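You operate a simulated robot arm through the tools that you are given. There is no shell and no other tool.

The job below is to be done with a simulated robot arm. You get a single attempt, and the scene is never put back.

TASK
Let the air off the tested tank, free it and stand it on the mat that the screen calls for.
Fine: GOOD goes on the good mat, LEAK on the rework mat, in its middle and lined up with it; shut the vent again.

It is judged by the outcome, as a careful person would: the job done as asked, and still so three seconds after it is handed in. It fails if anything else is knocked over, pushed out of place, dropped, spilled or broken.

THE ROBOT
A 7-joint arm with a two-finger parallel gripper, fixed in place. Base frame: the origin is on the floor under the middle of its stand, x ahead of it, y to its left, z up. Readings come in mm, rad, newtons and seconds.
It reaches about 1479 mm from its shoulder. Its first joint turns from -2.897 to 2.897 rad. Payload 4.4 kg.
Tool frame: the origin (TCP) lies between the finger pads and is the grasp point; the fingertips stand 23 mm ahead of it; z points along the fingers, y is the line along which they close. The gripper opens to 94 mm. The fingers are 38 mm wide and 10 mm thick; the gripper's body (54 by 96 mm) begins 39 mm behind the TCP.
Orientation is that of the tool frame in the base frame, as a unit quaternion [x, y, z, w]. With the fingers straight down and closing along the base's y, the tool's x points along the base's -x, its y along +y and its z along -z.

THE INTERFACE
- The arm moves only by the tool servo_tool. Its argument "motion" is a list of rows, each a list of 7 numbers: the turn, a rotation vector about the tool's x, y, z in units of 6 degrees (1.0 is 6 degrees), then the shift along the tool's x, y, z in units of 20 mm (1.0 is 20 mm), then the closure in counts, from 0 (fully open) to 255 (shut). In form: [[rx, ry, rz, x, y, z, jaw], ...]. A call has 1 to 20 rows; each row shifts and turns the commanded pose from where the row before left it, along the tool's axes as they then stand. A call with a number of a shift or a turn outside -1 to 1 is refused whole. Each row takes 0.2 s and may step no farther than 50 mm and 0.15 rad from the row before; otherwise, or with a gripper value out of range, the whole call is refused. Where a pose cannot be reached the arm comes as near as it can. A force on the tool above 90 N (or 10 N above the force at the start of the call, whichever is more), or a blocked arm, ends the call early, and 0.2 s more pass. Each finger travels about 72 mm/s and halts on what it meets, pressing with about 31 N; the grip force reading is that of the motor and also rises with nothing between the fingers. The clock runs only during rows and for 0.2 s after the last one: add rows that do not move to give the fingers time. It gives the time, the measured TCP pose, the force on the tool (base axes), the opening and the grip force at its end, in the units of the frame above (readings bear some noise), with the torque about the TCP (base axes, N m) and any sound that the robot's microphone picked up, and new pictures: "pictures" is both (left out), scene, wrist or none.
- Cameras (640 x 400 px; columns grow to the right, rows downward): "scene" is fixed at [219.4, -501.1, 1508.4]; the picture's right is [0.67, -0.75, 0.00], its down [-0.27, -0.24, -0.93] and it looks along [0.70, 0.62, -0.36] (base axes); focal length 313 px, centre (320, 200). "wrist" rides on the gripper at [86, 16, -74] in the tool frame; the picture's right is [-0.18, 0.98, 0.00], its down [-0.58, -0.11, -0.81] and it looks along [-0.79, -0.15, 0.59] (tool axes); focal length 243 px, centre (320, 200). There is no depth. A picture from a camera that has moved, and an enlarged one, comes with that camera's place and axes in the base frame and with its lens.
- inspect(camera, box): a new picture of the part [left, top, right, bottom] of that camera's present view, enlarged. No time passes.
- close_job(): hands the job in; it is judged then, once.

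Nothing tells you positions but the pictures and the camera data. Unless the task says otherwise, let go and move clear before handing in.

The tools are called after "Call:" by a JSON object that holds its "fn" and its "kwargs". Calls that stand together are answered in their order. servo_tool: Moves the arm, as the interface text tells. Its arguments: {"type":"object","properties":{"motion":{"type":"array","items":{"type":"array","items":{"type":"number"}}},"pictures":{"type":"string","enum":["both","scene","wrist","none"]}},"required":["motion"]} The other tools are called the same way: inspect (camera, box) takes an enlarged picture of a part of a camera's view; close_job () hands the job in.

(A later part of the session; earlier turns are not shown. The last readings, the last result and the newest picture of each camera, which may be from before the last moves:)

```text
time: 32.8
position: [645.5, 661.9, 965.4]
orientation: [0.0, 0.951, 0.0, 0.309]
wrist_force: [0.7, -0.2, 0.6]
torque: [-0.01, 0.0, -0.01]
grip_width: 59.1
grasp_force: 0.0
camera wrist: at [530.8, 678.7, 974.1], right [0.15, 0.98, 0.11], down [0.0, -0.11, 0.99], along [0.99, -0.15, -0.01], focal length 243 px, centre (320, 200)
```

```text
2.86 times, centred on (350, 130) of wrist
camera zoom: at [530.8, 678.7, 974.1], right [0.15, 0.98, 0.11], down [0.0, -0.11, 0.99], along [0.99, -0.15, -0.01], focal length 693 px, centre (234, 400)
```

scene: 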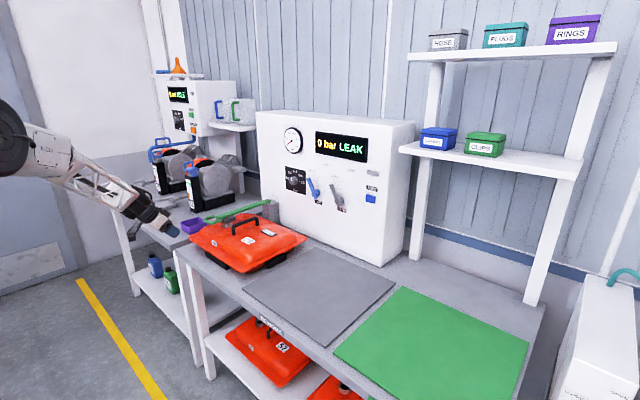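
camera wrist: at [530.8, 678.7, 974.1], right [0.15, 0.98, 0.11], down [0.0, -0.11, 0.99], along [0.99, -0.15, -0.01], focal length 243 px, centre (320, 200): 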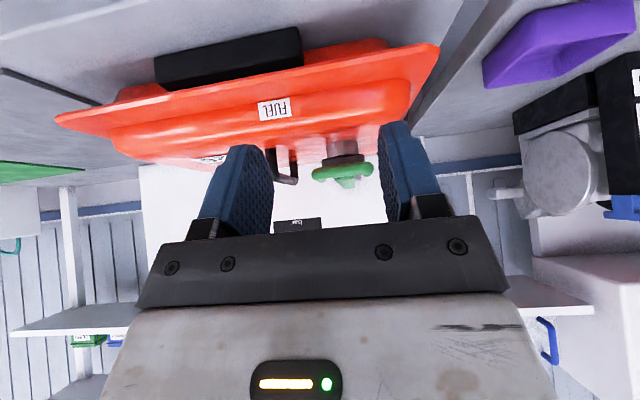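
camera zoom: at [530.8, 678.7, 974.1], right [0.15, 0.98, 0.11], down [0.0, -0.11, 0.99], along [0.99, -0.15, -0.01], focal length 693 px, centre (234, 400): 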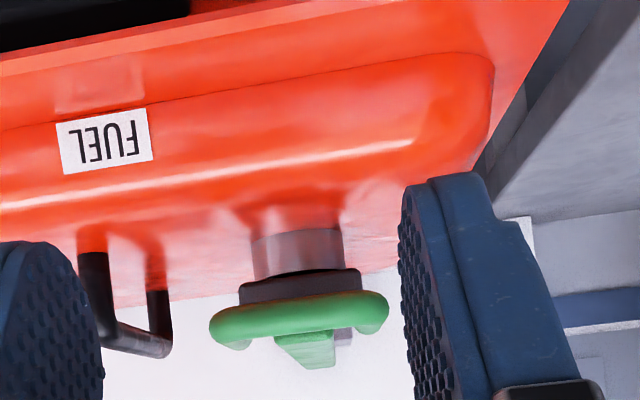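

The U-handle is about 68 mm wide outside and only about 36 mm inside, too tight for a finger, and its bar is at z≈942, about 40 mm above the tank top. I'll grip it across its width from outside with the fingers closing along y, so it can pivot in the pads as it lifts. I'll open fully and approach partway first.

Call:
{"fn": "servo_tool", "kwargs": {"motion": [[0, 0, 0, 0, 0.2, 0, 0], [0, 0, 0, 0, 0, 0, 0], [0, 0, 0, 0, 0, 0, 0], [0, 0, 0, -0.809, 0, 0.588, 0], [0, 0, 0, -0.809, 0, 0.588, 0], [0, 0, 0, -0.809, 0, 0.588, 0], [0, 0, 0, -0.809, 0, 0.588, 0], [0, 0, 0, -0.809, 0, 0.588, 0]], "pictures": "both"}}

Call:
{"fn": "inspect", "kwargs": {"camera": "wrist", "box": [220, 60, 450, 220]}}

Call:
{"fn": "inspect", "kwargs": {"camera": "scene", "box": [140, 170, 280, 260]}}

```text
time: 34.6
position: [742.3, 666.9, 967.0]
orientation: [-0.001, 0.951, 0.0, 0.309]
wrist_force: [-0.1, 0.1, -0.4]
torque: [0.04, 0.0, 0.02]
grip_width: 94.1
grasp_force: 0.0
camera wrist: at [628.9, 682.8, 975.2], right [0.15, 0.98, 0.11], down [0.0, -0.11, 0.99], along [0.99, -0.15, -0.01], focal length 243 px, centre (320, 200)
```

scene: 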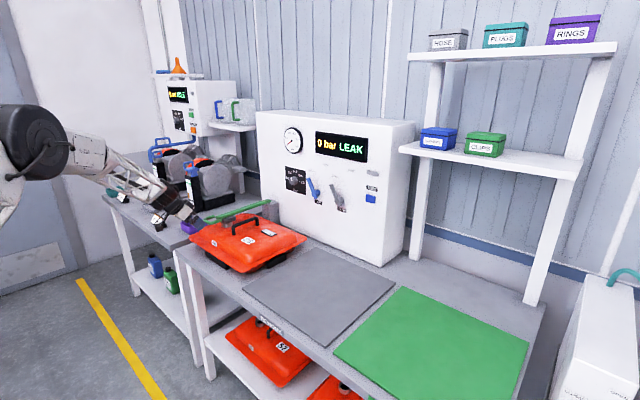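
wrist: 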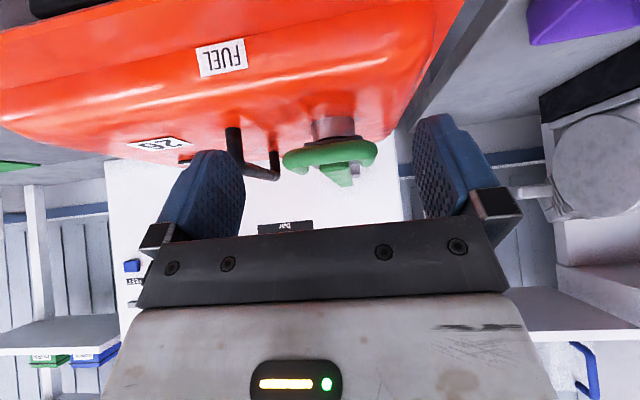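

```text
2.50 times, centred on (335, 140) of wrist
camera zoom: at [628.9, 682.8, 975.2], right [0.15, 0.98, 0.11], down [0.0, -0.11, 0.99], along [0.99, -0.15, -0.01], focal length 606 px, centre (282, 350)
```

zoom: 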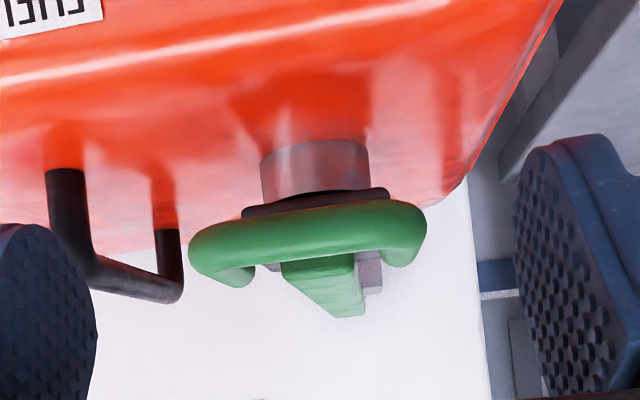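

```text
4.44 times, centred on (210, 215) of scene
camera zoom: at [219.4, -501.1, 1508.4], right [0.67, -0.75, 0.0], down [-0.27, -0.24, -0.93], along [0.7, 0.62, -0.36], focal length 1391 px, centre (809, 133)
```

zoom: 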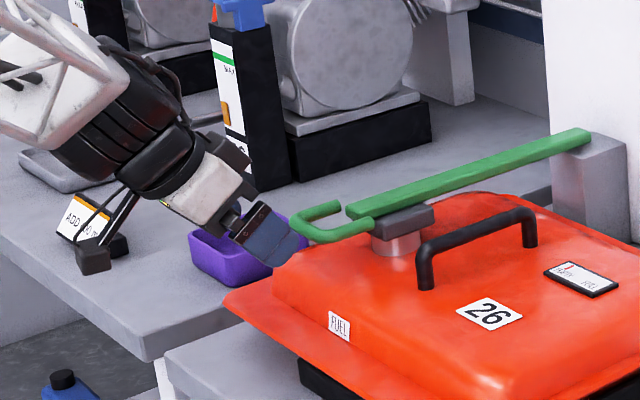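

The U-handle spans y≈633–700, centred on the gripper, with its bar at z≈942. I'll advance 80 mm with a finger on each side, then lower to bar height.

Call:
{"fn": "servo_tool", "kwargs": {"motion": [[0, 0, 0, -0.809, 0, 0.588, 0], [0, 0, 0, -0.809, 0, 0.588, 0], [0, 0, 0, -0.809, 0, 0.588, 0], [0, 0, 0, -0.809, 0, 0.588, 0], [0, 0, 0, 0.323, 0, 0.445, 0], [0, 0, 0, 0.323, 0, 0.445, 0]], "pictures": "both"}}

Call:
{"fn": "inspect", "kwargs": {"camera": "wrist", "box": [220, 60, 450, 220]}}

Call:
{"fn": "inspect", "kwargs": {"camera": "scene", "box": [140, 170, 280, 260]}}

```text
time: 36.0
position: [825.2, 665.6, 943.5]
orientation: [0.0, 0.951, 0.0, 0.309]
wrist_force: [-0.3, -0.1, -0.1]
torque: [0.0, 0.0, 0.02]
grip_width: 94.0
grasp_force: 0.2
camera wrist: at [711.0, 682.3, 952.4], right [0.15, 0.98, 0.11], down [0.0, -0.11, 0.99], along [0.99, -0.15, -0.01], focal length 243 px, centre (320, 200)
```

scene: 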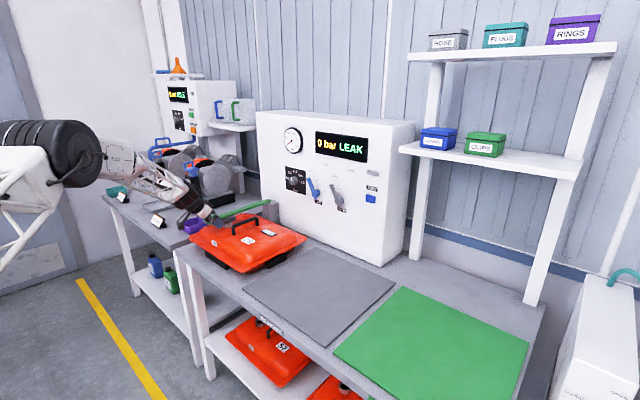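
wrist: 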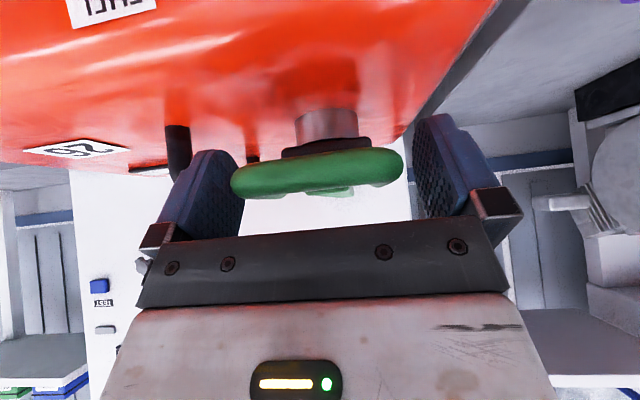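

```text
2.50 times, centred on (335, 140) of wrist
camera zoom: at [711.0, 682.3, 952.4], right [0.15, 0.98, 0.11], down [0.0, -0.11, 0.99], along [0.99, -0.15, -0.01], focal length 606 px, centre (282, 350)
```

zoom: 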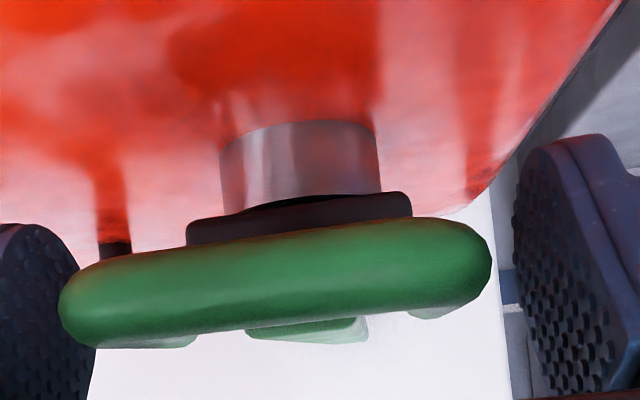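

```text
4.44 times, centred on (210, 215) of scene
camera zoom: at [219.4, -501.1, 1508.4], right [0.67, -0.75, 0.0], down [-0.27, -0.24, -0.93], along [0.7, 0.62, -0.36], focal length 1391 px, centre (809, 133)
```

zoom: 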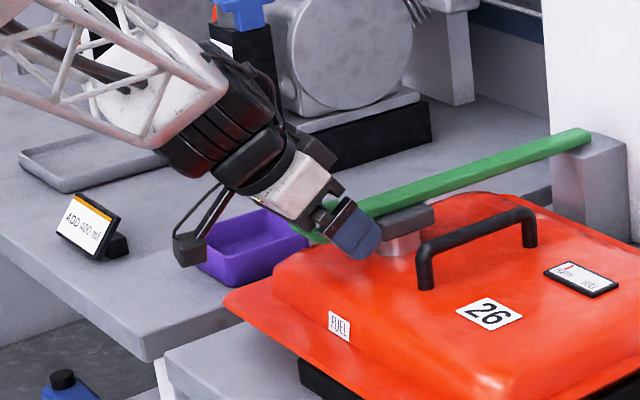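

Both fingers stand beside the U-handle. I'll close on it and check the grip.

Call:
{"fn": "servo_tool", "kwargs": {"motion": [[0, 0, 0, 0, 0, 0, 255], [0, 0, 0, 0, 0, 0, 255], [0, 0, 0, 0, 0, 0, 255], [0, 0, 0, 0, 0, 0, 255]], "pictures": "wrist"}}

```text
time: 37.0
position: [824.3, 664.9, 943.5]
orientation: [0.0, 0.951, 0.0, 0.309]
wrist_force: [-0.1, -11.3, -1.0]
torque: [-0.19, 0.09, 0.28]
grip_width: 74.0
grasp_force: 45.1
camera wrist: at [711.0, 681.9, 952.3], right [0.15, 0.98, 0.11], down [0.0, -0.11, 0.99], along [0.99, -0.15, -0.01], focal length 243 px, centre (320, 200)
```

wrist: 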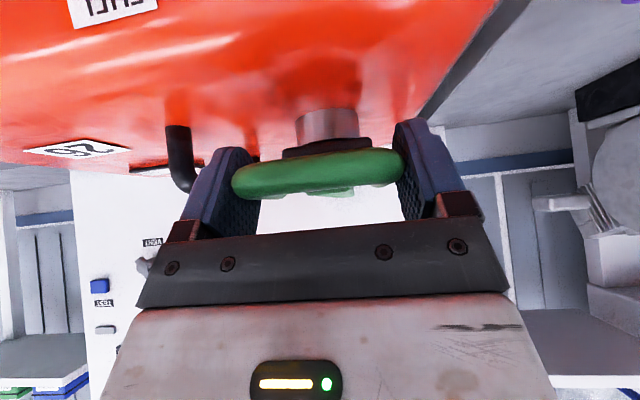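

The U-handle is gripped at 74 mm width. I'll lift a small amount straight up to check that the arm hinges upward.

Call:
{"fn": "servo_tool", "kwargs": {"motion": [[0, 0, 0, -0.147, 0, -0.202, 255], [0, 0, 0, -0.294, 0, -0.4045, 255], [0, 0, 0, -0.294, 0, -0.4045, 255]], "pictures": "both"}}

Call:
{"fn": "inspect", "kwargs": {"camera": "scene", "box": [140, 170, 280, 260]}}

```text
time: 37.8
position: [824.7, 665.4, 968.7]
orientation: [0.0, 0.951, 0.0, 0.309]
wrist_force: [7.6, -2.9, -5.6]
torque: [0.56, 1.16, 0.1]
grip_width: 73.9
grasp_force: 44.8
camera wrist: at [711.0, 681.9, 977.6], right [0.15, 0.98, 0.11], down [0.0, -0.11, 0.99], along [0.99, -0.15, -0.01], focal length 243 px, centre (320, 200)
```

scene: 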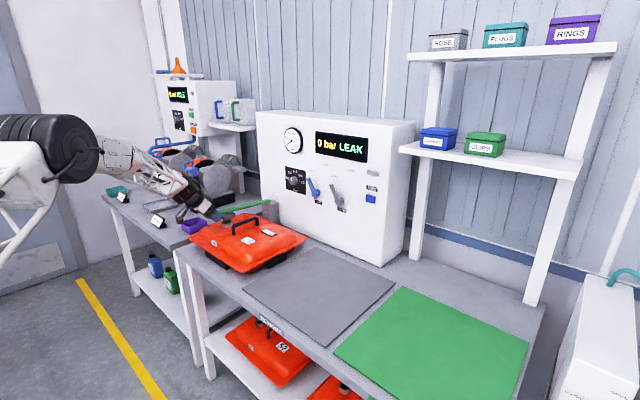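
wrist: 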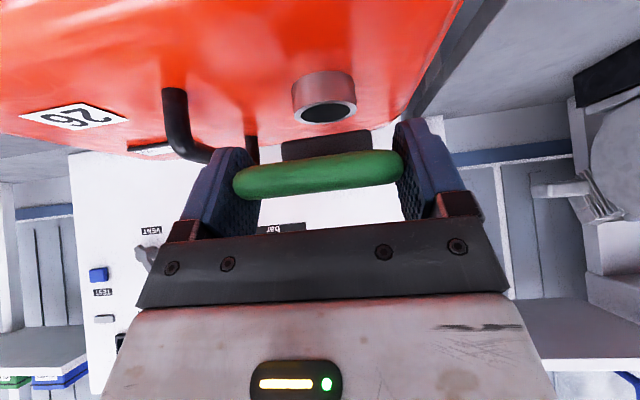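

```text
4.44 times, centred on (210, 215) of scene
camera zoom: at [219.4, -501.1, 1508.4], right [0.67, -0.75, 0.0], down [-0.27, -0.24, -0.93], along [0.7, 0.62, -0.36], focal length 1391 px, centre (809, 133)
```

zoom: 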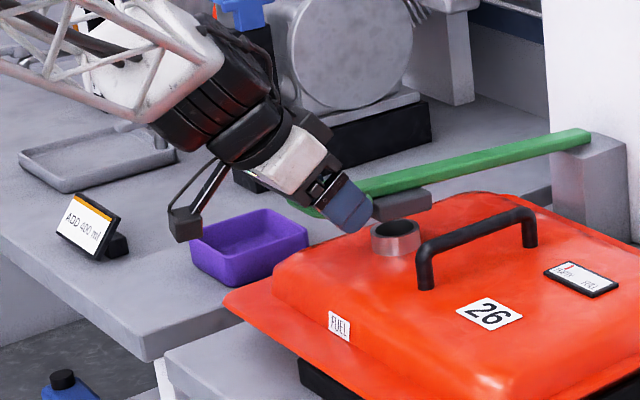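

The pad has lifted clear of the filler neck and the tank hasn't moved, so the arm hinges up at the post. I'll keep raising it along an arc about the hinge (x≈1128, z≈935).

Call:
{"fn": "servo_tool", "kwargs": {"motion": [[0, 0, 0, -0.646, 0, -0.665, 255], [0, 0, 0, -0.685, 0, -0.625, 255], [0, 0, 0, -0.722, 0, -0.582, 255], [0, 0, 0, -0.756, 0, -0.536, 255]], "pictures": "both"}}

```text
time: 38.8
position: [841.6, 665.7, 1041.9]
orientation: [0.001, 0.951, 0.0, 0.309]
wrist_force: [-7.4, -23.2, -1.6]
torque: [0.55, 0.81, 0.37]
grip_width: 73.7
grasp_force: 44.6
camera wrist: at [726.6, 682.0, 1050.4], right [0.15, 0.98, 0.11], down [0.0, -0.11, 0.99], along [0.99, -0.15, -0.01], focal length 243 px, centre (320, 200)
```

scene: 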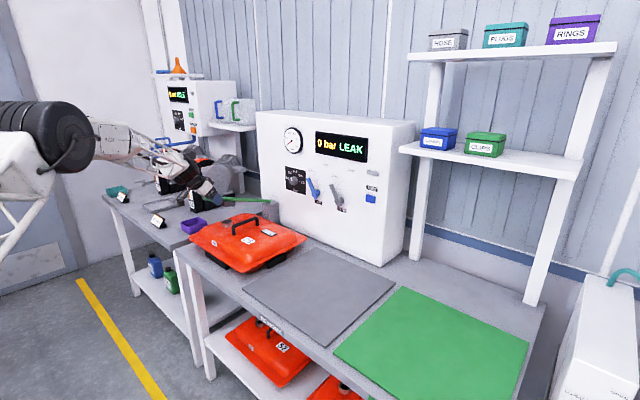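
wrist: 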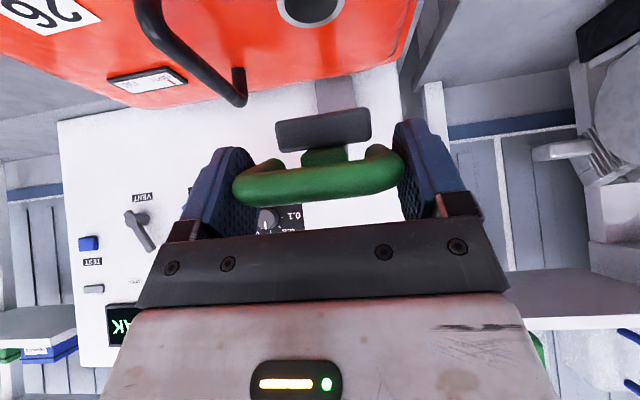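

The arm follows the arc well, with a small sideways force building. I'll nudge 2 mm to −y to relieve it and continue.

Call:
{"fn": "servo_tool", "kwargs": {"motion": [[0, 0, 0, -0.787, -0.1, -0.489, 255], [0, 0, 0, -0.816, 0, -0.44, 255], [0, 0, 0, -0.841, 0, -0.39, 255], [0, 0, 0, -0.863, 0, -0.338, 255]], "pictures": "both"}}

```text
time: 39.8
position: [875.1, 664.0, 1109.9]
orientation: [-0.001, 0.951, 0.001, 0.31]
wrist_force: [-24.1, 38.3, 8.9]
torque: [0.18, 1.07, -0.96]
grip_width: 73.8
grasp_force: 45.2
camera wrist: at [760.7, 681.6, 1118.0], right [0.15, 0.98, 0.11], down [-0.01, -0.11, 0.99], along [0.99, -0.15, -0.01], focal length 243 px, centre (320, 200)
```

scene: 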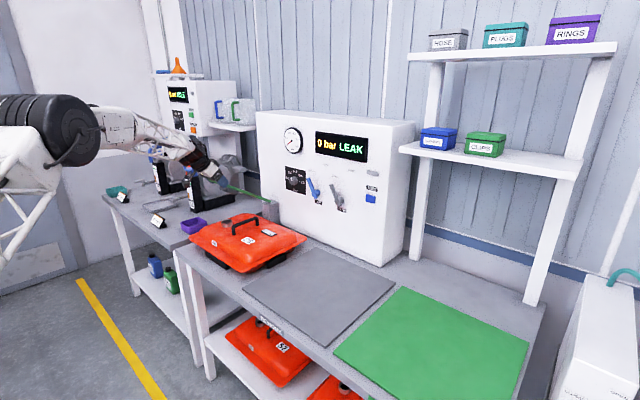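
wrist: 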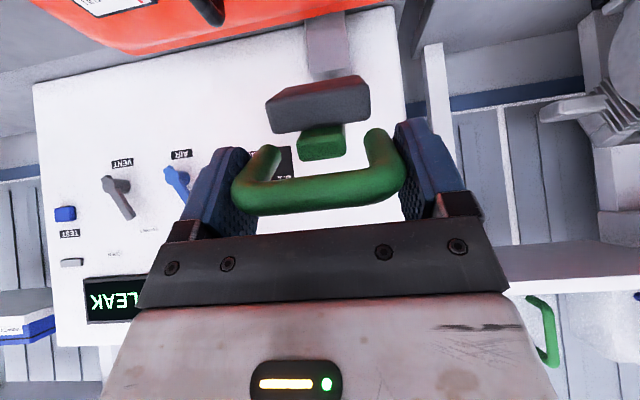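

The tool is slightly inside the true radius and needs to go back about 1.2 mm in y. I'll adjust the arc for a hinge nearer (1140, 942) and go on.

Call:
{"fn": "servo_tool", "kwargs": {"motion": [[0, 0, 0, -0.871, 0.06, -0.422, 255], [0, 0, 0, -0.9255, 0, -0.273, 255], [0, 0, 0, -0.9405, 0, -0.216, 255], [0, 0, 0, -0.952, 0, -0.158, 255]], "pictures": "both"}}

```text
time: 40.8
position: [922.8, 666.0, 1164.8]
orientation: [-0.002, 0.951, 0.001, 0.309]
wrist_force: [-4.2, 39.9, -6.3]
torque: [0.0, 1.34, -0.63]
grip_width: 73.6
grasp_force: 45.2
camera wrist: at [808.3, 681.7, 1175.4], right [0.15, 0.98, 0.11], down [0.0, -0.11, 0.99], along [0.99, -0.15, -0.01], focal length 243 px, centre (320, 200)
```

scene: 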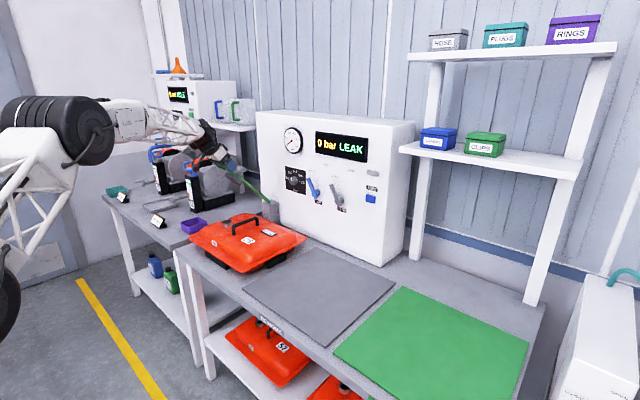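
wrist: 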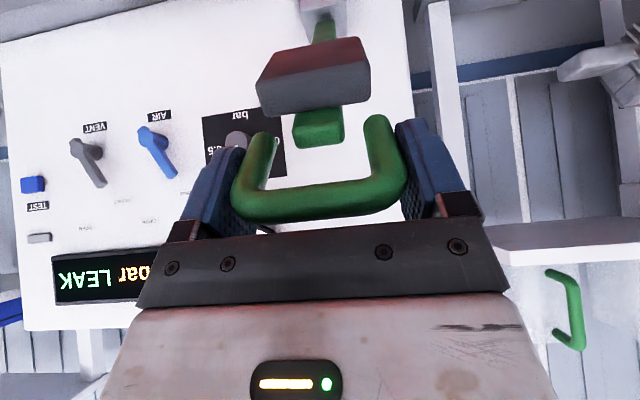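

Going well at about 46°. I'll trim +1.4 mm in y and carry the arm further up.

Call:
{"fn": "servo_tool", "kwargs": {"motion": [[0, 0, 0, -0.96, 0.07, -0.1, 255], [0, 0, 0, -0.964, 0, -0.041, 255], [0, 0, 0, -0.965, 0, 0.018, 255], [0, 0, 0, -0.962, 0, 0.077, 255], [0, 0, 0, -0.955, 0, 0.135, 255]], "pictures": "both"}}

```text
time: 42.0
position: [1002.9, 665.1, 1223.0]
orientation: [0.0, 0.951, 0.0, 0.309]
wrist_force: [-7.3, -9.1, 2.1]
torque: [0.24, 1.43, 0.13]
grip_width: 73.8
grasp_force: 45.1
camera wrist: at [888.3, 682.0, 1232.1], right [0.15, 0.98, 0.11], down [0.0, -0.11, 0.99], along [0.99, -0.15, -0.01], focal length 243 px, centre (320, 200)
```

scene: 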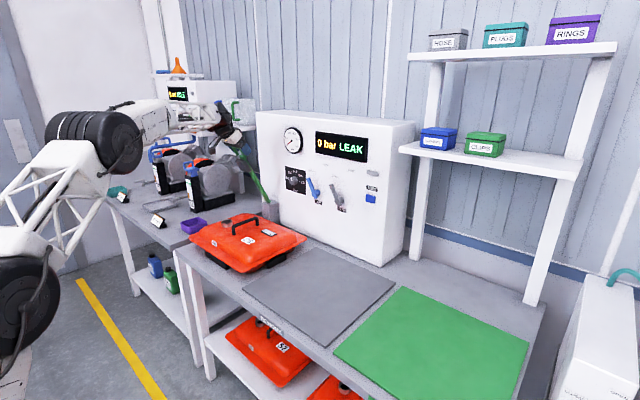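
wrist: 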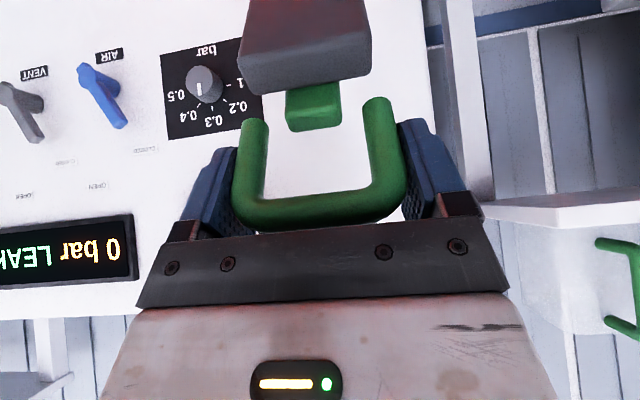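

At about 64° all is calm. I'll continue toward vertical, checking the clearance to the panel.

Call:
{"fn": "servo_tool", "kwargs": {"motion": [[0, 0, 0, -0.9455, 0, 0.193, 255], [0, 0, 0, -0.932, 0, 0.251, 255], [0, 0, 0, -0.915, 0, 0.307, 255], [0, 0, 0, -0.894, 0, 0.362, 255], [0, 0, 0, -0.871, 0, 0.416, 255]], "pictures": "both"}}

Call:
{"fn": "inspect", "kwargs": {"camera": "scene", "box": [180, 90, 320, 230]}}

```text
time: 43.2
position: [1092.8, 664.9, 1252.8]
orientation: [0.001, 0.951, 0.0, 0.309]
wrist_force: [-3.5, -42.9, 0.6]
torque: [0.55, 0.97, 0.37]
grip_width: 73.9
grasp_force: 44.8
camera wrist: at [978.9, 682.1, 1260.3], right [0.15, 0.98, 0.11], down [0.0, -0.11, 0.99], along [0.99, -0.15, -0.01], focal length 243 px, centre (320, 200)
```

scene: 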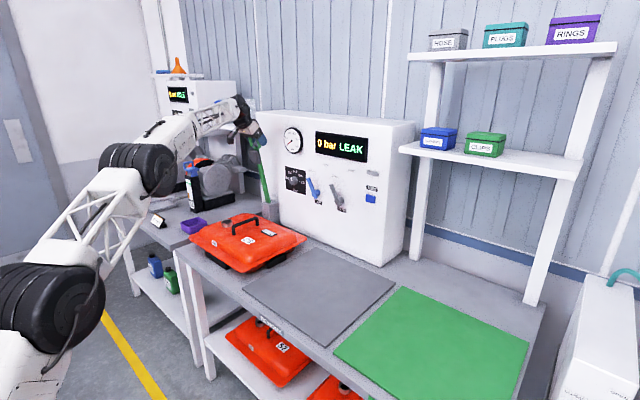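
wrist: 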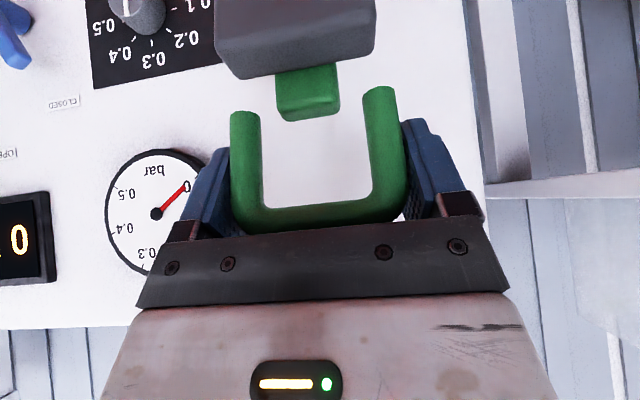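

```text
2.86 times, centred on (250, 160) of scene
camera zoom: at [219.4, -501.1, 1508.4], right [0.67, -0.75, 0.0], down [-0.27, -0.24, -0.93], along [0.7, 0.62, -0.36], focal length 894 px, centre (520, 314)
```

zoom: 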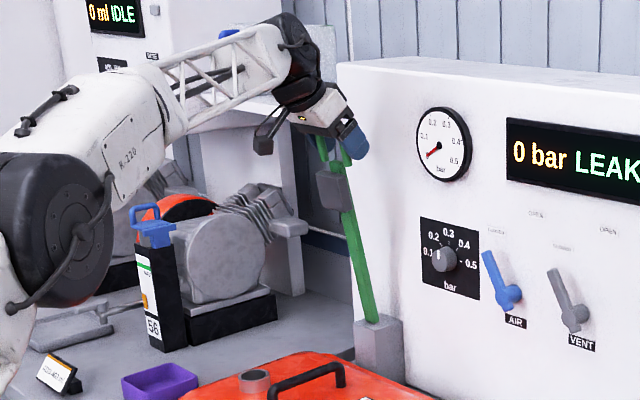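

The arm is around 80°, still well clear of the gauge (y≈512). I'll trim y by −1.4 mm and go on to near vertical.

Call:
{"fn": "servo_tool", "kwargs": {"motion": [[0, 0, 0, -0.844, -0.07, 0.469, 255], [0, 0, 0, -0.813, 0, 0.519, 255]], "pictures": "both"}}

Call:
{"fn": "inspect", "kwargs": {"camera": "scene", "box": [200, 90, 320, 230]}}

```text
time: 43.8
position: [1129.7, 665.3, 1256.4]
orientation: [0.0, 0.951, 0.001, 0.308]
wrist_force: [-34.1, -41.6, -4.2]
torque: [0.28, -0.25, 0.12]
grip_width: 73.5
grasp_force: 45.2
camera wrist: at [1016.5, 681.9, 1264.3], right [0.15, 0.98, 0.11], down [0.0, -0.11, 0.99], along [0.99, -0.15, -0.01], focal length 243 px, centre (320, 200)
```

scene: 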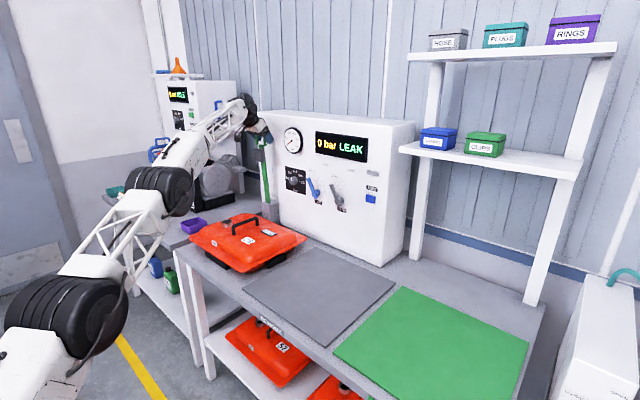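
wrist: 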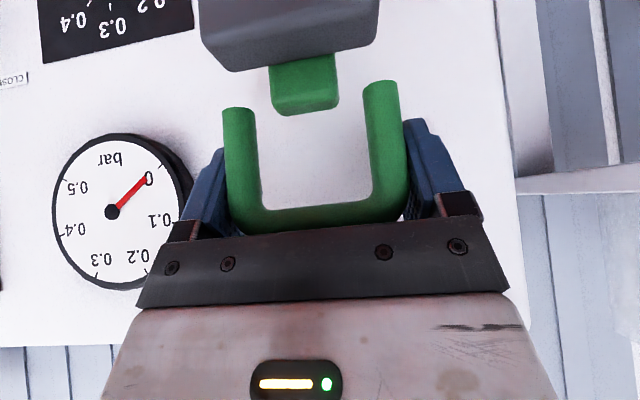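

```text
2.86 times, centred on (260, 160) of scene
camera zoom: at [219.4, -501.1, 1508.4], right [0.67, -0.75, 0.0], down [-0.27, -0.24, -0.93], along [0.7, 0.62, -0.36], focal length 894 px, centre (491, 314)
```

zoom: 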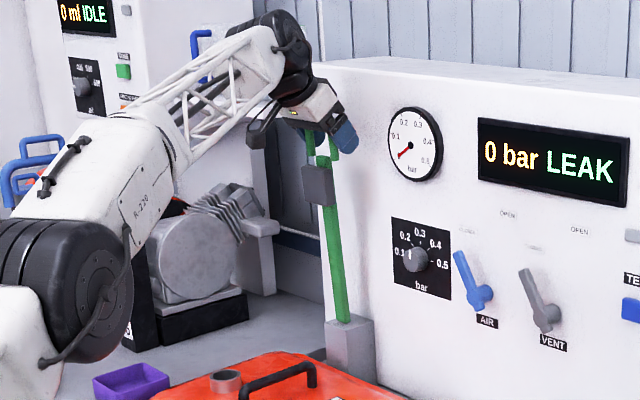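

The push force along x jumped to 34 N, which suggests the arm has met its upper stop near vertical. I'll press 3 mm further to confirm before letting go.

Call:
{"fn": "servo_tool", "kwargs": {"motion": [[0, 0, 0, -0.121, -0.06, 0.088, 255]], "pictures": "scene"}}

Call:
{"fn": "inspect", "kwargs": {"camera": "scene", "box": [235, 110, 305, 220]}}

```text
time: 44.2
position: [1132.0, 664.9, 1254.6]
orientation: [-0.001, 0.951, 0.001, 0.309]
wrist_force: [-36.0, -16.0, 0.7]
torque: [-0.09, -0.15, 0.08]
grip_width: 73.9
grasp_force: 45.1
```

scene: 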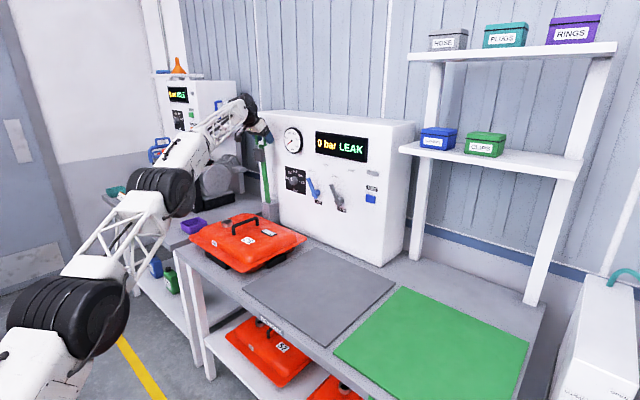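

```text
3.64 times, centred on (270, 165) of scene
camera zoom: at [219.4, -501.1, 1508.4], right [0.67, -0.75, 0.0], down [-0.27, -0.24, -0.93], along [0.7, 0.62, -0.36], focal length 1138 px, centre (502, 327)
```

zoom: 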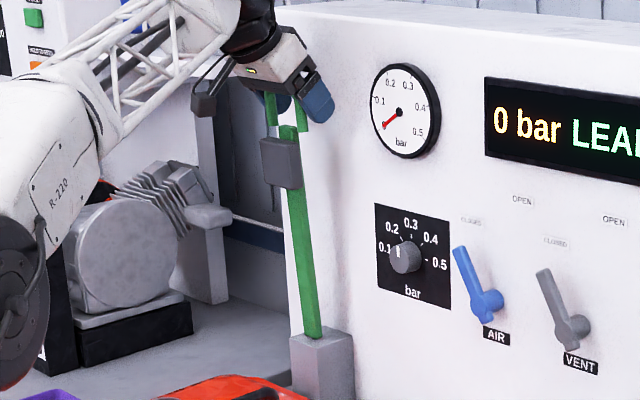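

The reading stays at 36 N, so the arm is at its stop, about 85° up. Before leaving it I'll open the fingers only slightly; the palm sits just under the bar and would catch it if it sags.

Call:
{"fn": "servo_tool", "kwargs": {"motion": [[0, 0, 0, 0, 0, 0, 40], [0, 0, 0, 0, 0, 0, 40], [0, 0, 0, 0, 0, 0, 40], [0, 0, 0, 0, 0, 0, 40]], "pictures": "both"}}

Call:
{"fn": "inspect", "kwargs": {"camera": "scene", "box": [235, 110, 305, 220]}}

```text
time: 45.2
position: [1135.1, 662.0, 1255.3]
orientation: [-0.001, 0.951, 0.001, 0.309]
wrist_force: [0.6, -0.2, 0.4]
torque: [-0.02, -0.02, 0.0]
grip_width: 79.3
grasp_force: 0.0
camera wrist: at [1020.2, 680.0, 1263.2], right [0.15, 0.98, 0.11], down [0.0, -0.11, 0.99], along [0.99, -0.15, -0.01], focal length 243 px, centre (320, 200)
```

scene: 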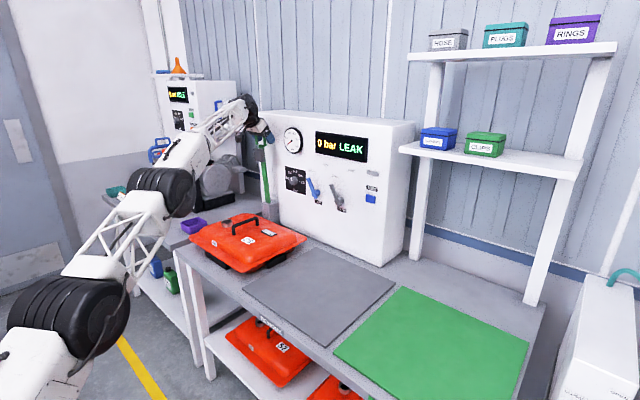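
wrist: 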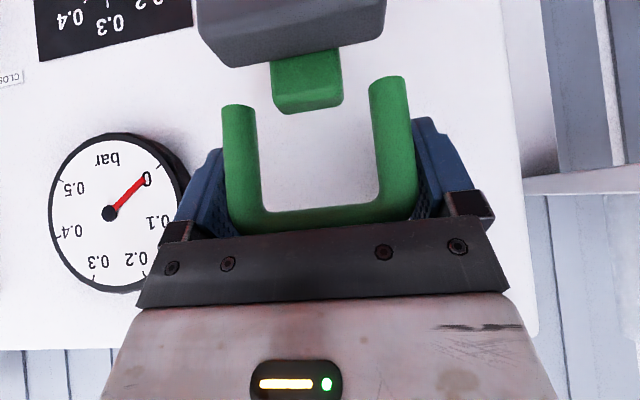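

```text
3.64 times, centred on (270, 165) of scene
camera zoom: at [219.4, -501.1, 1508.4], right [0.67, -0.75, 0.0], down [-0.27, -0.24, -0.93], along [0.7, 0.62, -0.36], focal length 1138 px, centre (502, 327)
```

zoom: 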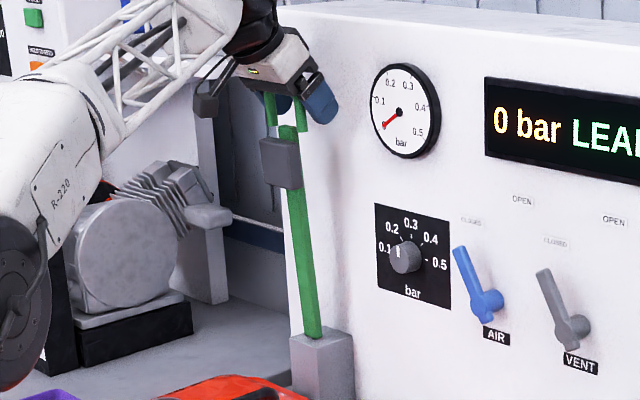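

The forces are zero and the arm hasn't sagged. I'll back the palm off by 10 mm with the fingers still beside the handle to see whether the arm stays put on its own.

Call:
{"fn": "servo_tool", "kwargs": {"motion": [[0, 0, 0, 0, 0.15, -0.5, 0], [0, 0, 0, 0, 0, 0, 0], [0, 0, 0, 0, 0, 0, 0]], "pictures": "both"}}

Call:
{"fn": "inspect", "kwargs": {"camera": "scene", "box": [235, 110, 305, 220]}}

```text
time: 46.0
position: [1127.1, 666.1, 1261.8]
orientation: [0.0, 0.951, -0.001, 0.308]
wrist_force: [0.7, -1.1, 0.0]
torque: [0.02, 0.0, -0.03]
grip_width: 93.9
grasp_force: 0.1
camera wrist: at [1014.1, 682.8, 1271.2], right [0.15, 0.98, 0.11], down [0.0, -0.11, 0.99], along [0.99, -0.15, -0.01], focal length 243 px, centre (320, 200)
```

scene: 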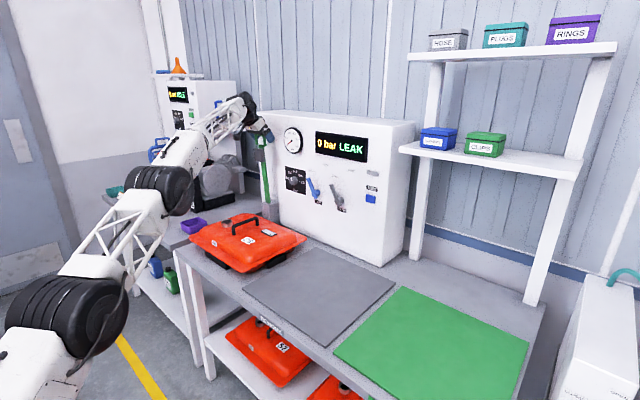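
wrist: 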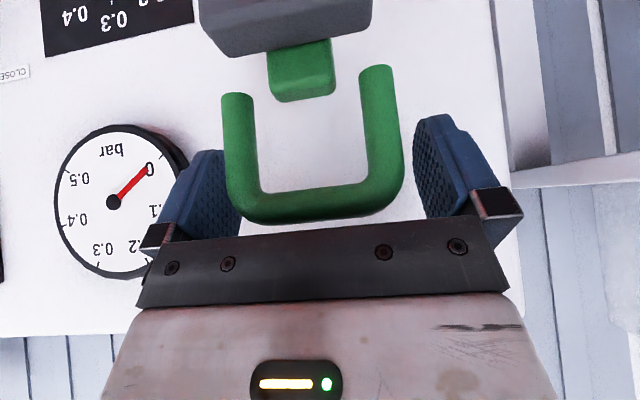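

```text
3.64 times, centred on (270, 165) of scene
camera zoom: at [219.4, -501.1, 1508.4], right [0.67, -0.75, 0.0], down [-0.27, -0.24, -0.93], along [0.7, 0.62, -0.36], focal length 1138 px, centre (502, 327)
```

zoom: 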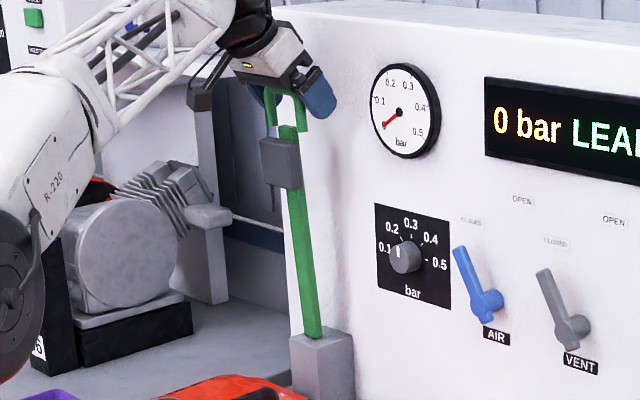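

The arm stays up by itself. I'll withdraw the gripper along its axis, then turn the tool to point down.

Call:
{"fn": "servo_tool", "kwargs": {"motion": [[0, 0, 0, 0, 0, -0.5, 0], [0, 0, 0, 0, 0, -1, 0], [0, 0, 0, 0, 0, -1, 0], [0, 0, 0, 0, 0, -1, 0], [0, 0, 0, 0, 0, -1, 0], [0, 0, 0, 0, 0, -1, 0], [0, 0, 0, 0, 0, -1, 0], [0, 0, 0, 0, 0, -1, 0], [0, 1, 0, 0, -0.84, 0, 0], [0, 1, 0, 0, -0.84, 0, 0], [0, 1, 0, 0, -0.84, 0, 0], [0, 1, 0, 0, -0.84, 0, 0], [0, 1, 0, 0, -0.84, 0, 0], [0, 1, 0, 0, -0.84, 0, 0]], "pictures": "both"}}

```text
time: 49.0
position: [1015.4, 551.2, 1363.4]
orientation: [-0.001, 1.0, -0.003, -0.003]
wrist_force: [1.2, -0.1, -0.1]
torque: [0.0, -0.01, 0.04]
grip_width: 94.1
grasp_force: 0.1
out of reach, approached as far as the arm can: row 12, 13
camera wrist: at [928.2, 568.6, 1437.3], right [0.18, 0.98, 0.0], down [0.59, -0.11, 0.8], along [0.79, -0.15, -0.6], focal length 243 px, centre (320, 200)
```

scene: 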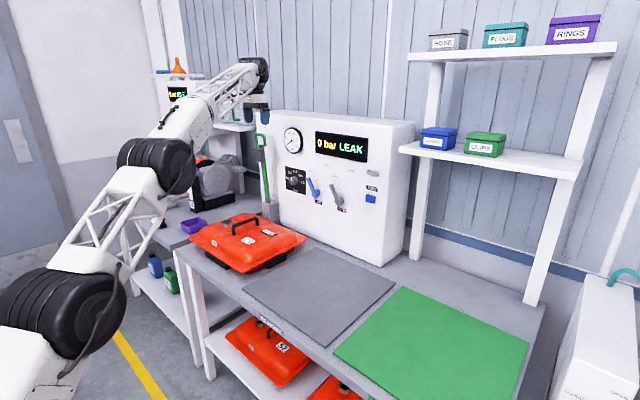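
wrist: 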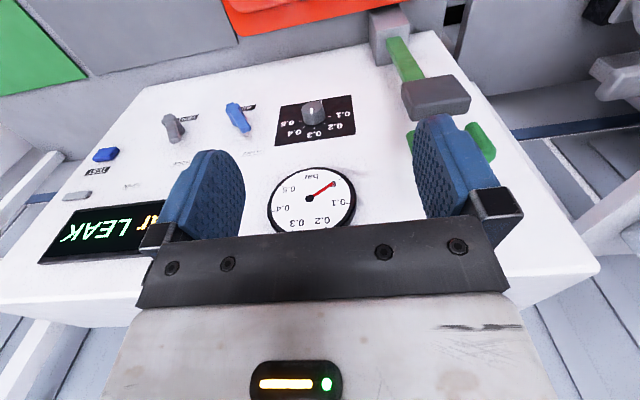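

The clamp arm remains up. I'll move over the tank with the tool pointing down for a close look at its handle.

Call:
{"fn": "servo_tool", "kwargs": {"motion": [[0, 0, 0, 1, 0.1, 0, 0], [0, 0, 0, 1, 0.1, 0, 0], [0, 0, 0, 1, 0.1, 0.8, 0], [0, 0, 0, 1, 0.1, 1, 0], [0, 0, 0, 1, 0.1, 1, 0], [0, 0, 0, 1, 0.1, 1, 0], [0, 0, 0, 1, 0.1, 1, 0], [0, 0, 0, 1, 0, 1, 0], [0, 0, 0, 0.5, 0, 1, 0], [0, 0, 0, 0, 0, 1, 0], [0, 0, 0, 0, 0, 1, 0], [0, 0, 0, 0, 0, 1, 0], [0, 0, 0, 0, 0, 1, 0]], "pictures": "both"}}

Call:
{"fn": "inspect", "kwargs": {"camera": "wrist", "box": [200, 20, 440, 180]}}

```text
time: 51.8
position: [843.5, 566.2, 1151.5]
orientation: [0.0, 1.0, 0.001, -0.001]
wrist_force: [1.2, 0.7, -0.2]
torque: [0.05, 0.03, 0.01]
grip_width: 94.1
grasp_force: 0.0
camera wrist: at [756.7, 583.2, 1225.1], right [0.18, 0.98, 0.0], down [0.58, -0.11, 0.81], along [0.79, -0.15, -0.59], focal length 243 px, centre (320, 200)
```

scene: 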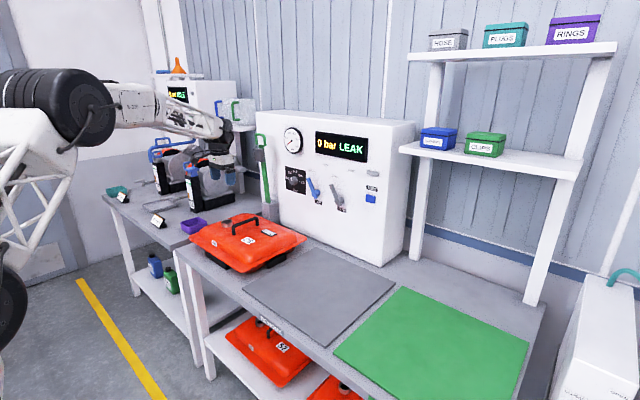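
wrist: 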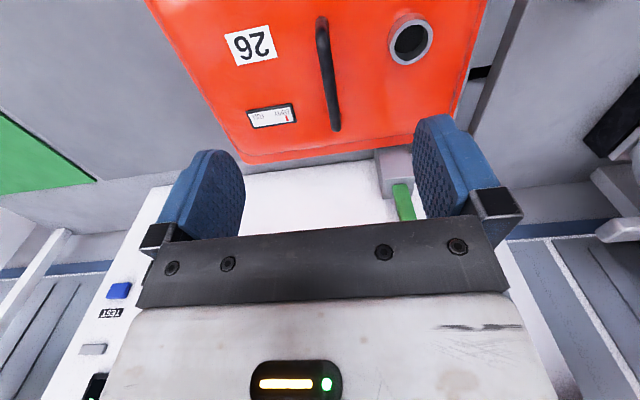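

```text
2.50 times, centred on (320, 100) of wrist
camera zoom: at [756.7, 583.2, 1225.1], right [0.18, 0.98, 0.0], down [0.58, -0.11, 0.81], along [0.79, -0.15, -0.59], focal length 606 px, centre (320, 450)
```

zoom: 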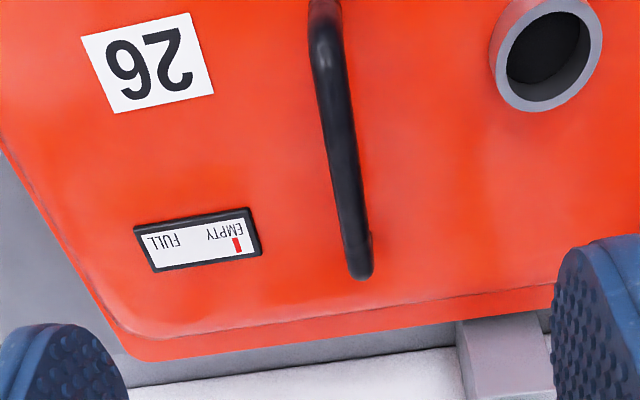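

The handle runs along x at y≈566, from about x=852 to 985, with its bar centre near z≈926 and the tank top near z≈888. I'll move directly above the handle's middle and check again before gripping.

Call:
{"fn": "servo_tool", "kwargs": {"motion": [[0, 0, 0, -0.98, 0, 1, 0], [0, 0, 0, -0.98, 0, 1, 0], [0, 0, 0, -0.98, 0, 1, 0], [0, 0, 0, -0.98, 0, 1, 0], [0, 0, 0, 0, 0, 1, 0], [0, 0, 0, 0, 0, 1, 0], [0, 0, 0, 0, 0, 1, 0]], "pictures": "both"}}

Call:
{"fn": "inspect", "kwargs": {"camera": "wrist", "box": [180, 0, 460, 200]}}

Call:
{"fn": "inspect", "kwargs": {"camera": "scene", "box": [180, 160, 320, 280]}}

```text
time: 53.4
position: [922.7, 564.7, 1009.4]
orientation: [0.0, 1.0, 0.0, 0.0]
wrist_force: [0.1, -1.0, 0.6]
torque: [0.03, 0.0, 0.02]
grip_width: 94.0
grasp_force: 0.1
camera wrist: at [836.0, 581.3, 1084.2], right [0.18, 0.98, 0.0], down [0.58, -0.11, 0.81], along [0.79, -0.15, -0.59], focal length 243 px, centre (320, 200)
```

scene: 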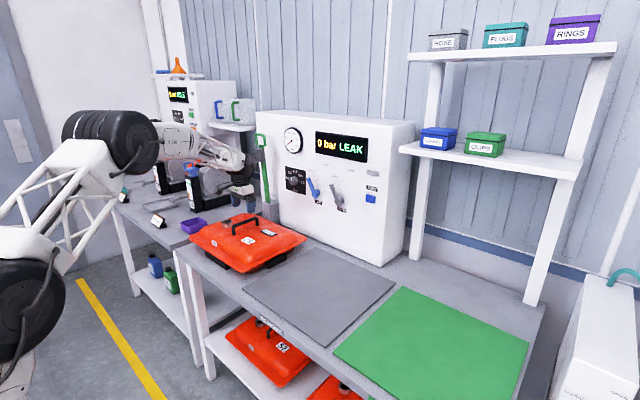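
wrist: 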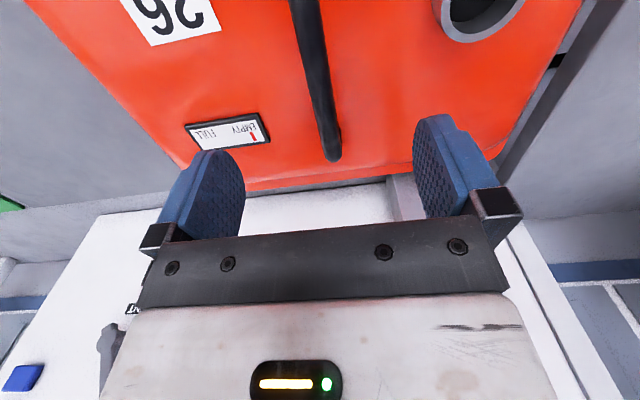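

```text
2.00 times, centred on (320, 100) of wrist
camera zoom: at [836.0, 581.3, 1084.2], right [0.18, 0.98, 0.0], down [0.58, -0.11, 0.81], along [0.79, -0.15, -0.59], focal length 485 px, centre (320, 400)
```

zoom: 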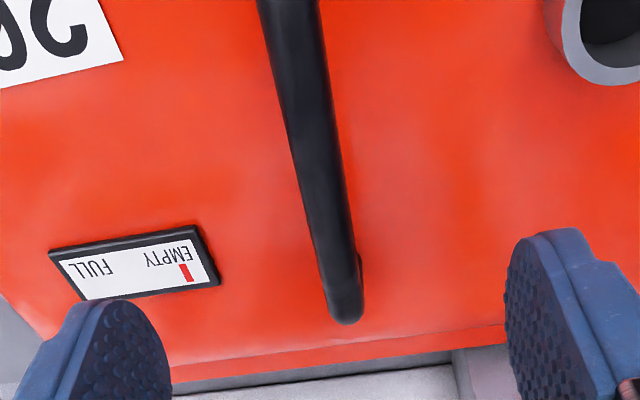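

```text
3.33 times, centred on (250, 220) of scene
camera zoom: at [219.4, -501.1, 1508.4], right [0.67, -0.75, 0.0], down [-0.27, -0.24, -0.93], along [0.7, 0.62, -0.36], focal length 1043 px, centre (553, 133)
```

zoom: 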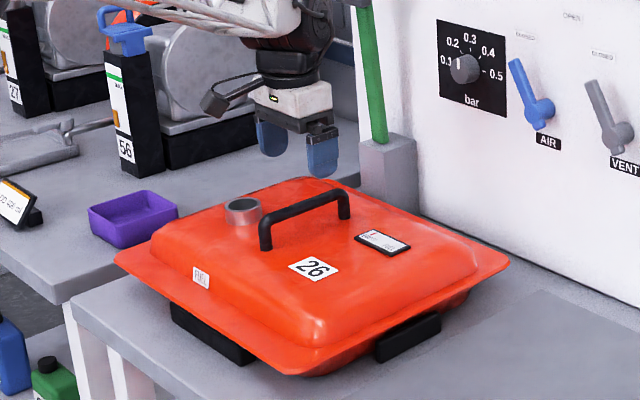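

The gripper is centred over the handle at y≈564. I'll descend so the bar sits at the grasp point, with the fingertips about 15 mm above the tank top, and close.

Call:
{"fn": "servo_tool", "kwargs": {"motion": [[0, 0, 0, 0, 0, 1, 0], [0, 0, 0, 0, 0, 1, 0], [0, 0, 0, 0, 0, 1, 0], [0, 0, 0, 0, 0, 0.7, 0], [0, 0, 0, 0, 0, 0.4, 0], [0, 0, 0, 0, 0, 0, 0]], "pictures": "both"}}

Call:
{"fn": "inspect", "kwargs": {"camera": "scene", "box": [200, 180, 300, 260]}}

```text
time: 54.8
position: [922.0, 563.4, 928.5]
orientation: [0.0, 1.0, -0.001, 0.0]
wrist_force: [-0.3, 0.2, -0.1]
torque: [-0.02, 0.02, -0.02]
grip_width: 94.0
grasp_force: 0.1
camera wrist: at [835.3, 581.7, 1002.8], right [0.18, 0.98, 0.0], down [0.58, -0.11, 0.81], along [0.79, -0.15, -0.59], focal length 243 px, centre (320, 200)
```

scene: 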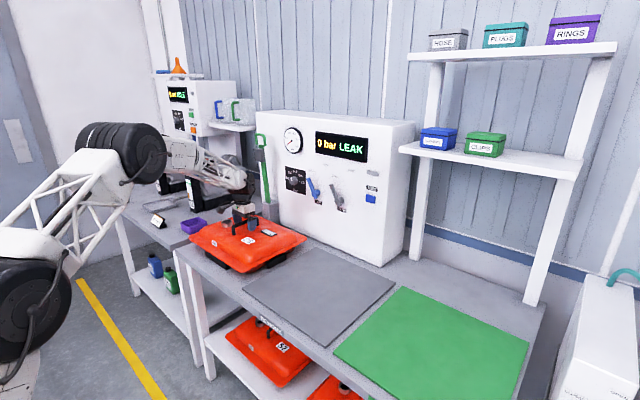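
wrist: 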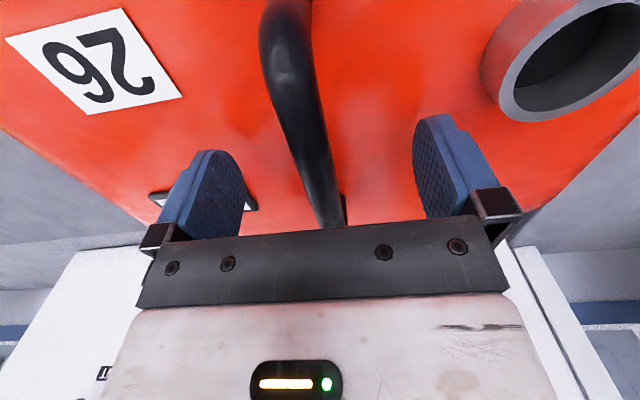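

```text
5.00 times, centred on (250, 220) of scene
camera zoom: at [219.4, -501.1, 1508.4], right [0.67, -0.75, 0.0], down [-0.27, -0.24, -0.93], along [0.7, 0.62, -0.36], focal length 1565 px, centre (670, 100)
```

zoom: 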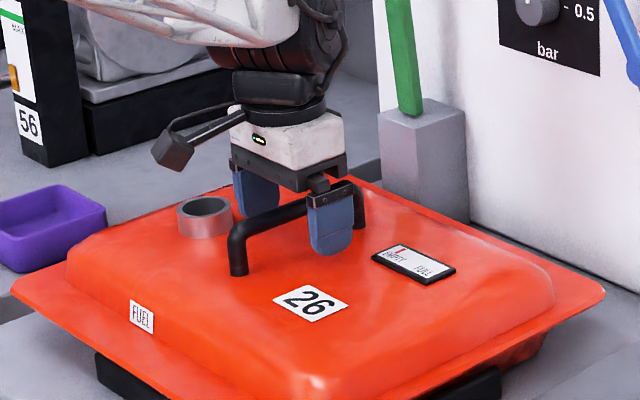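

The fingers straddle the handle without touching anything. Closing now.

Call:
{"fn": "servo_tool", "kwargs": {"motion": [[0, 0, 0, 0, 0, 0, 255], [0, 0, 0, 0, 0, 0, 255], [0, 0, 0, 0, 0, 0, 255], [0, 0, 0, 0, 0, 0, 255], [0, 0, 0, 0, 0, 0, 255], [0, 0, 0, 0, 0, 0, 255]], "pictures": "wrist"}}

```text
time: 56.2
position: [922.8, 565.4, 928.3]
orientation: [-0.001, 1.0, 0.0, 0.0]
wrist_force: [1.8, 4.6, 0.1]
torque: [-0.01, -0.02, -0.01]
grip_width: 15.7
grasp_force: 31.1
camera wrist: at [835.3, 581.8, 1002.9], right [0.18, 0.98, 0.0], down [0.58, -0.11, 0.81], along [0.79, -0.15, -0.59], focal length 243 px, centre (320, 200)
```

wrist: 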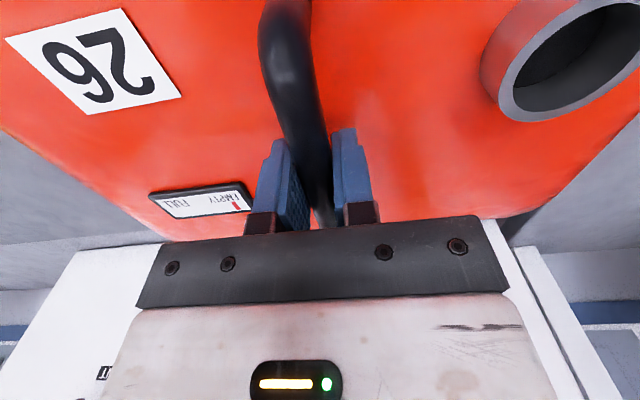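

The handle is held at 15.7 mm with 31 N. I'll lift slowly 20 mm to feel the weight and see whether it hangs level.

Call:
{"fn": "servo_tool", "kwargs": {"motion": [[0, 0, 0, 0, 0, -0.15, 255], [0, 0, 0, 0, 0, -0.25, 255], [0, 0, 0, 0, 0, -0.3, 255], [0, 0, 0, 0, 0, -0.3, 255], [0, 0, 0, 0, 0, 0, 255], [0, 0, 0, 0, 0, 0, 255]], "pictures": "both"}}

Call:
{"fn": "inspect", "kwargs": {"camera": "scene", "box": [180, 180, 320, 290]}}

```text
time: 57.6
position: [922.6, 565.2, 948.8]
orientation: [0.001, 1.0, 0.0, 0.0]
wrist_force: [1.7, -0.4, -15.2]
torque: [0.05, 0.03, -0.01]
grip_width: 15.7
grasp_force: 30.8
camera wrist: at [835.9, 582.1, 1022.6], right [0.18, 0.98, 0.0], down [0.58, -0.11, 0.81], along [0.79, -0.15, -0.59], focal length 243 px, centre (320, 200)
```

scene: 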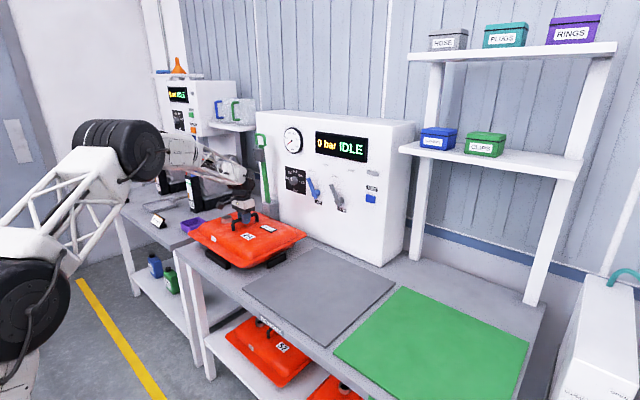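
wrist: 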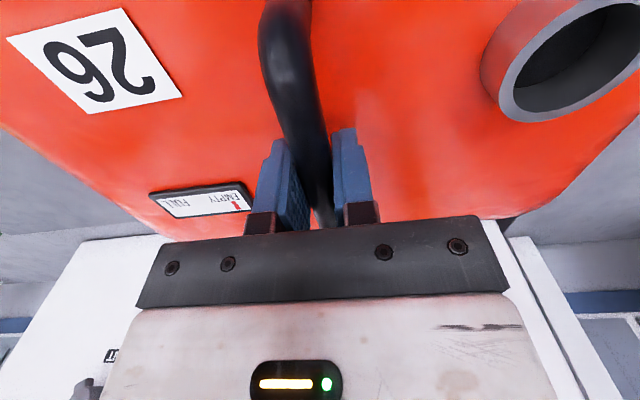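

```text
3.64 times, centred on (250, 235) of scene
camera zoom: at [219.4, -501.1, 1508.4], right [0.67, -0.75, 0.0], down [-0.27, -0.24, -0.93], along [0.7, 0.62, -0.36], focal length 1138 px, centre (574, 73)
```

zoom: 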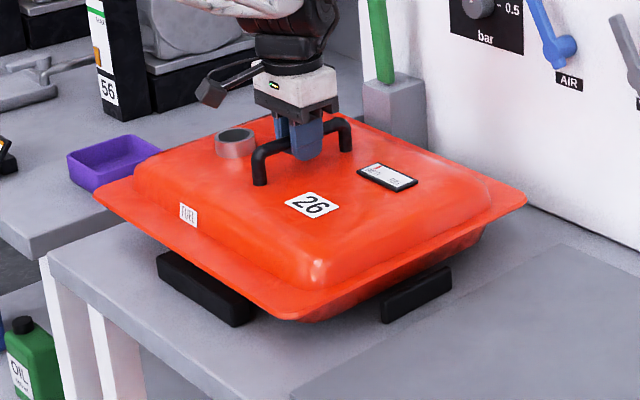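

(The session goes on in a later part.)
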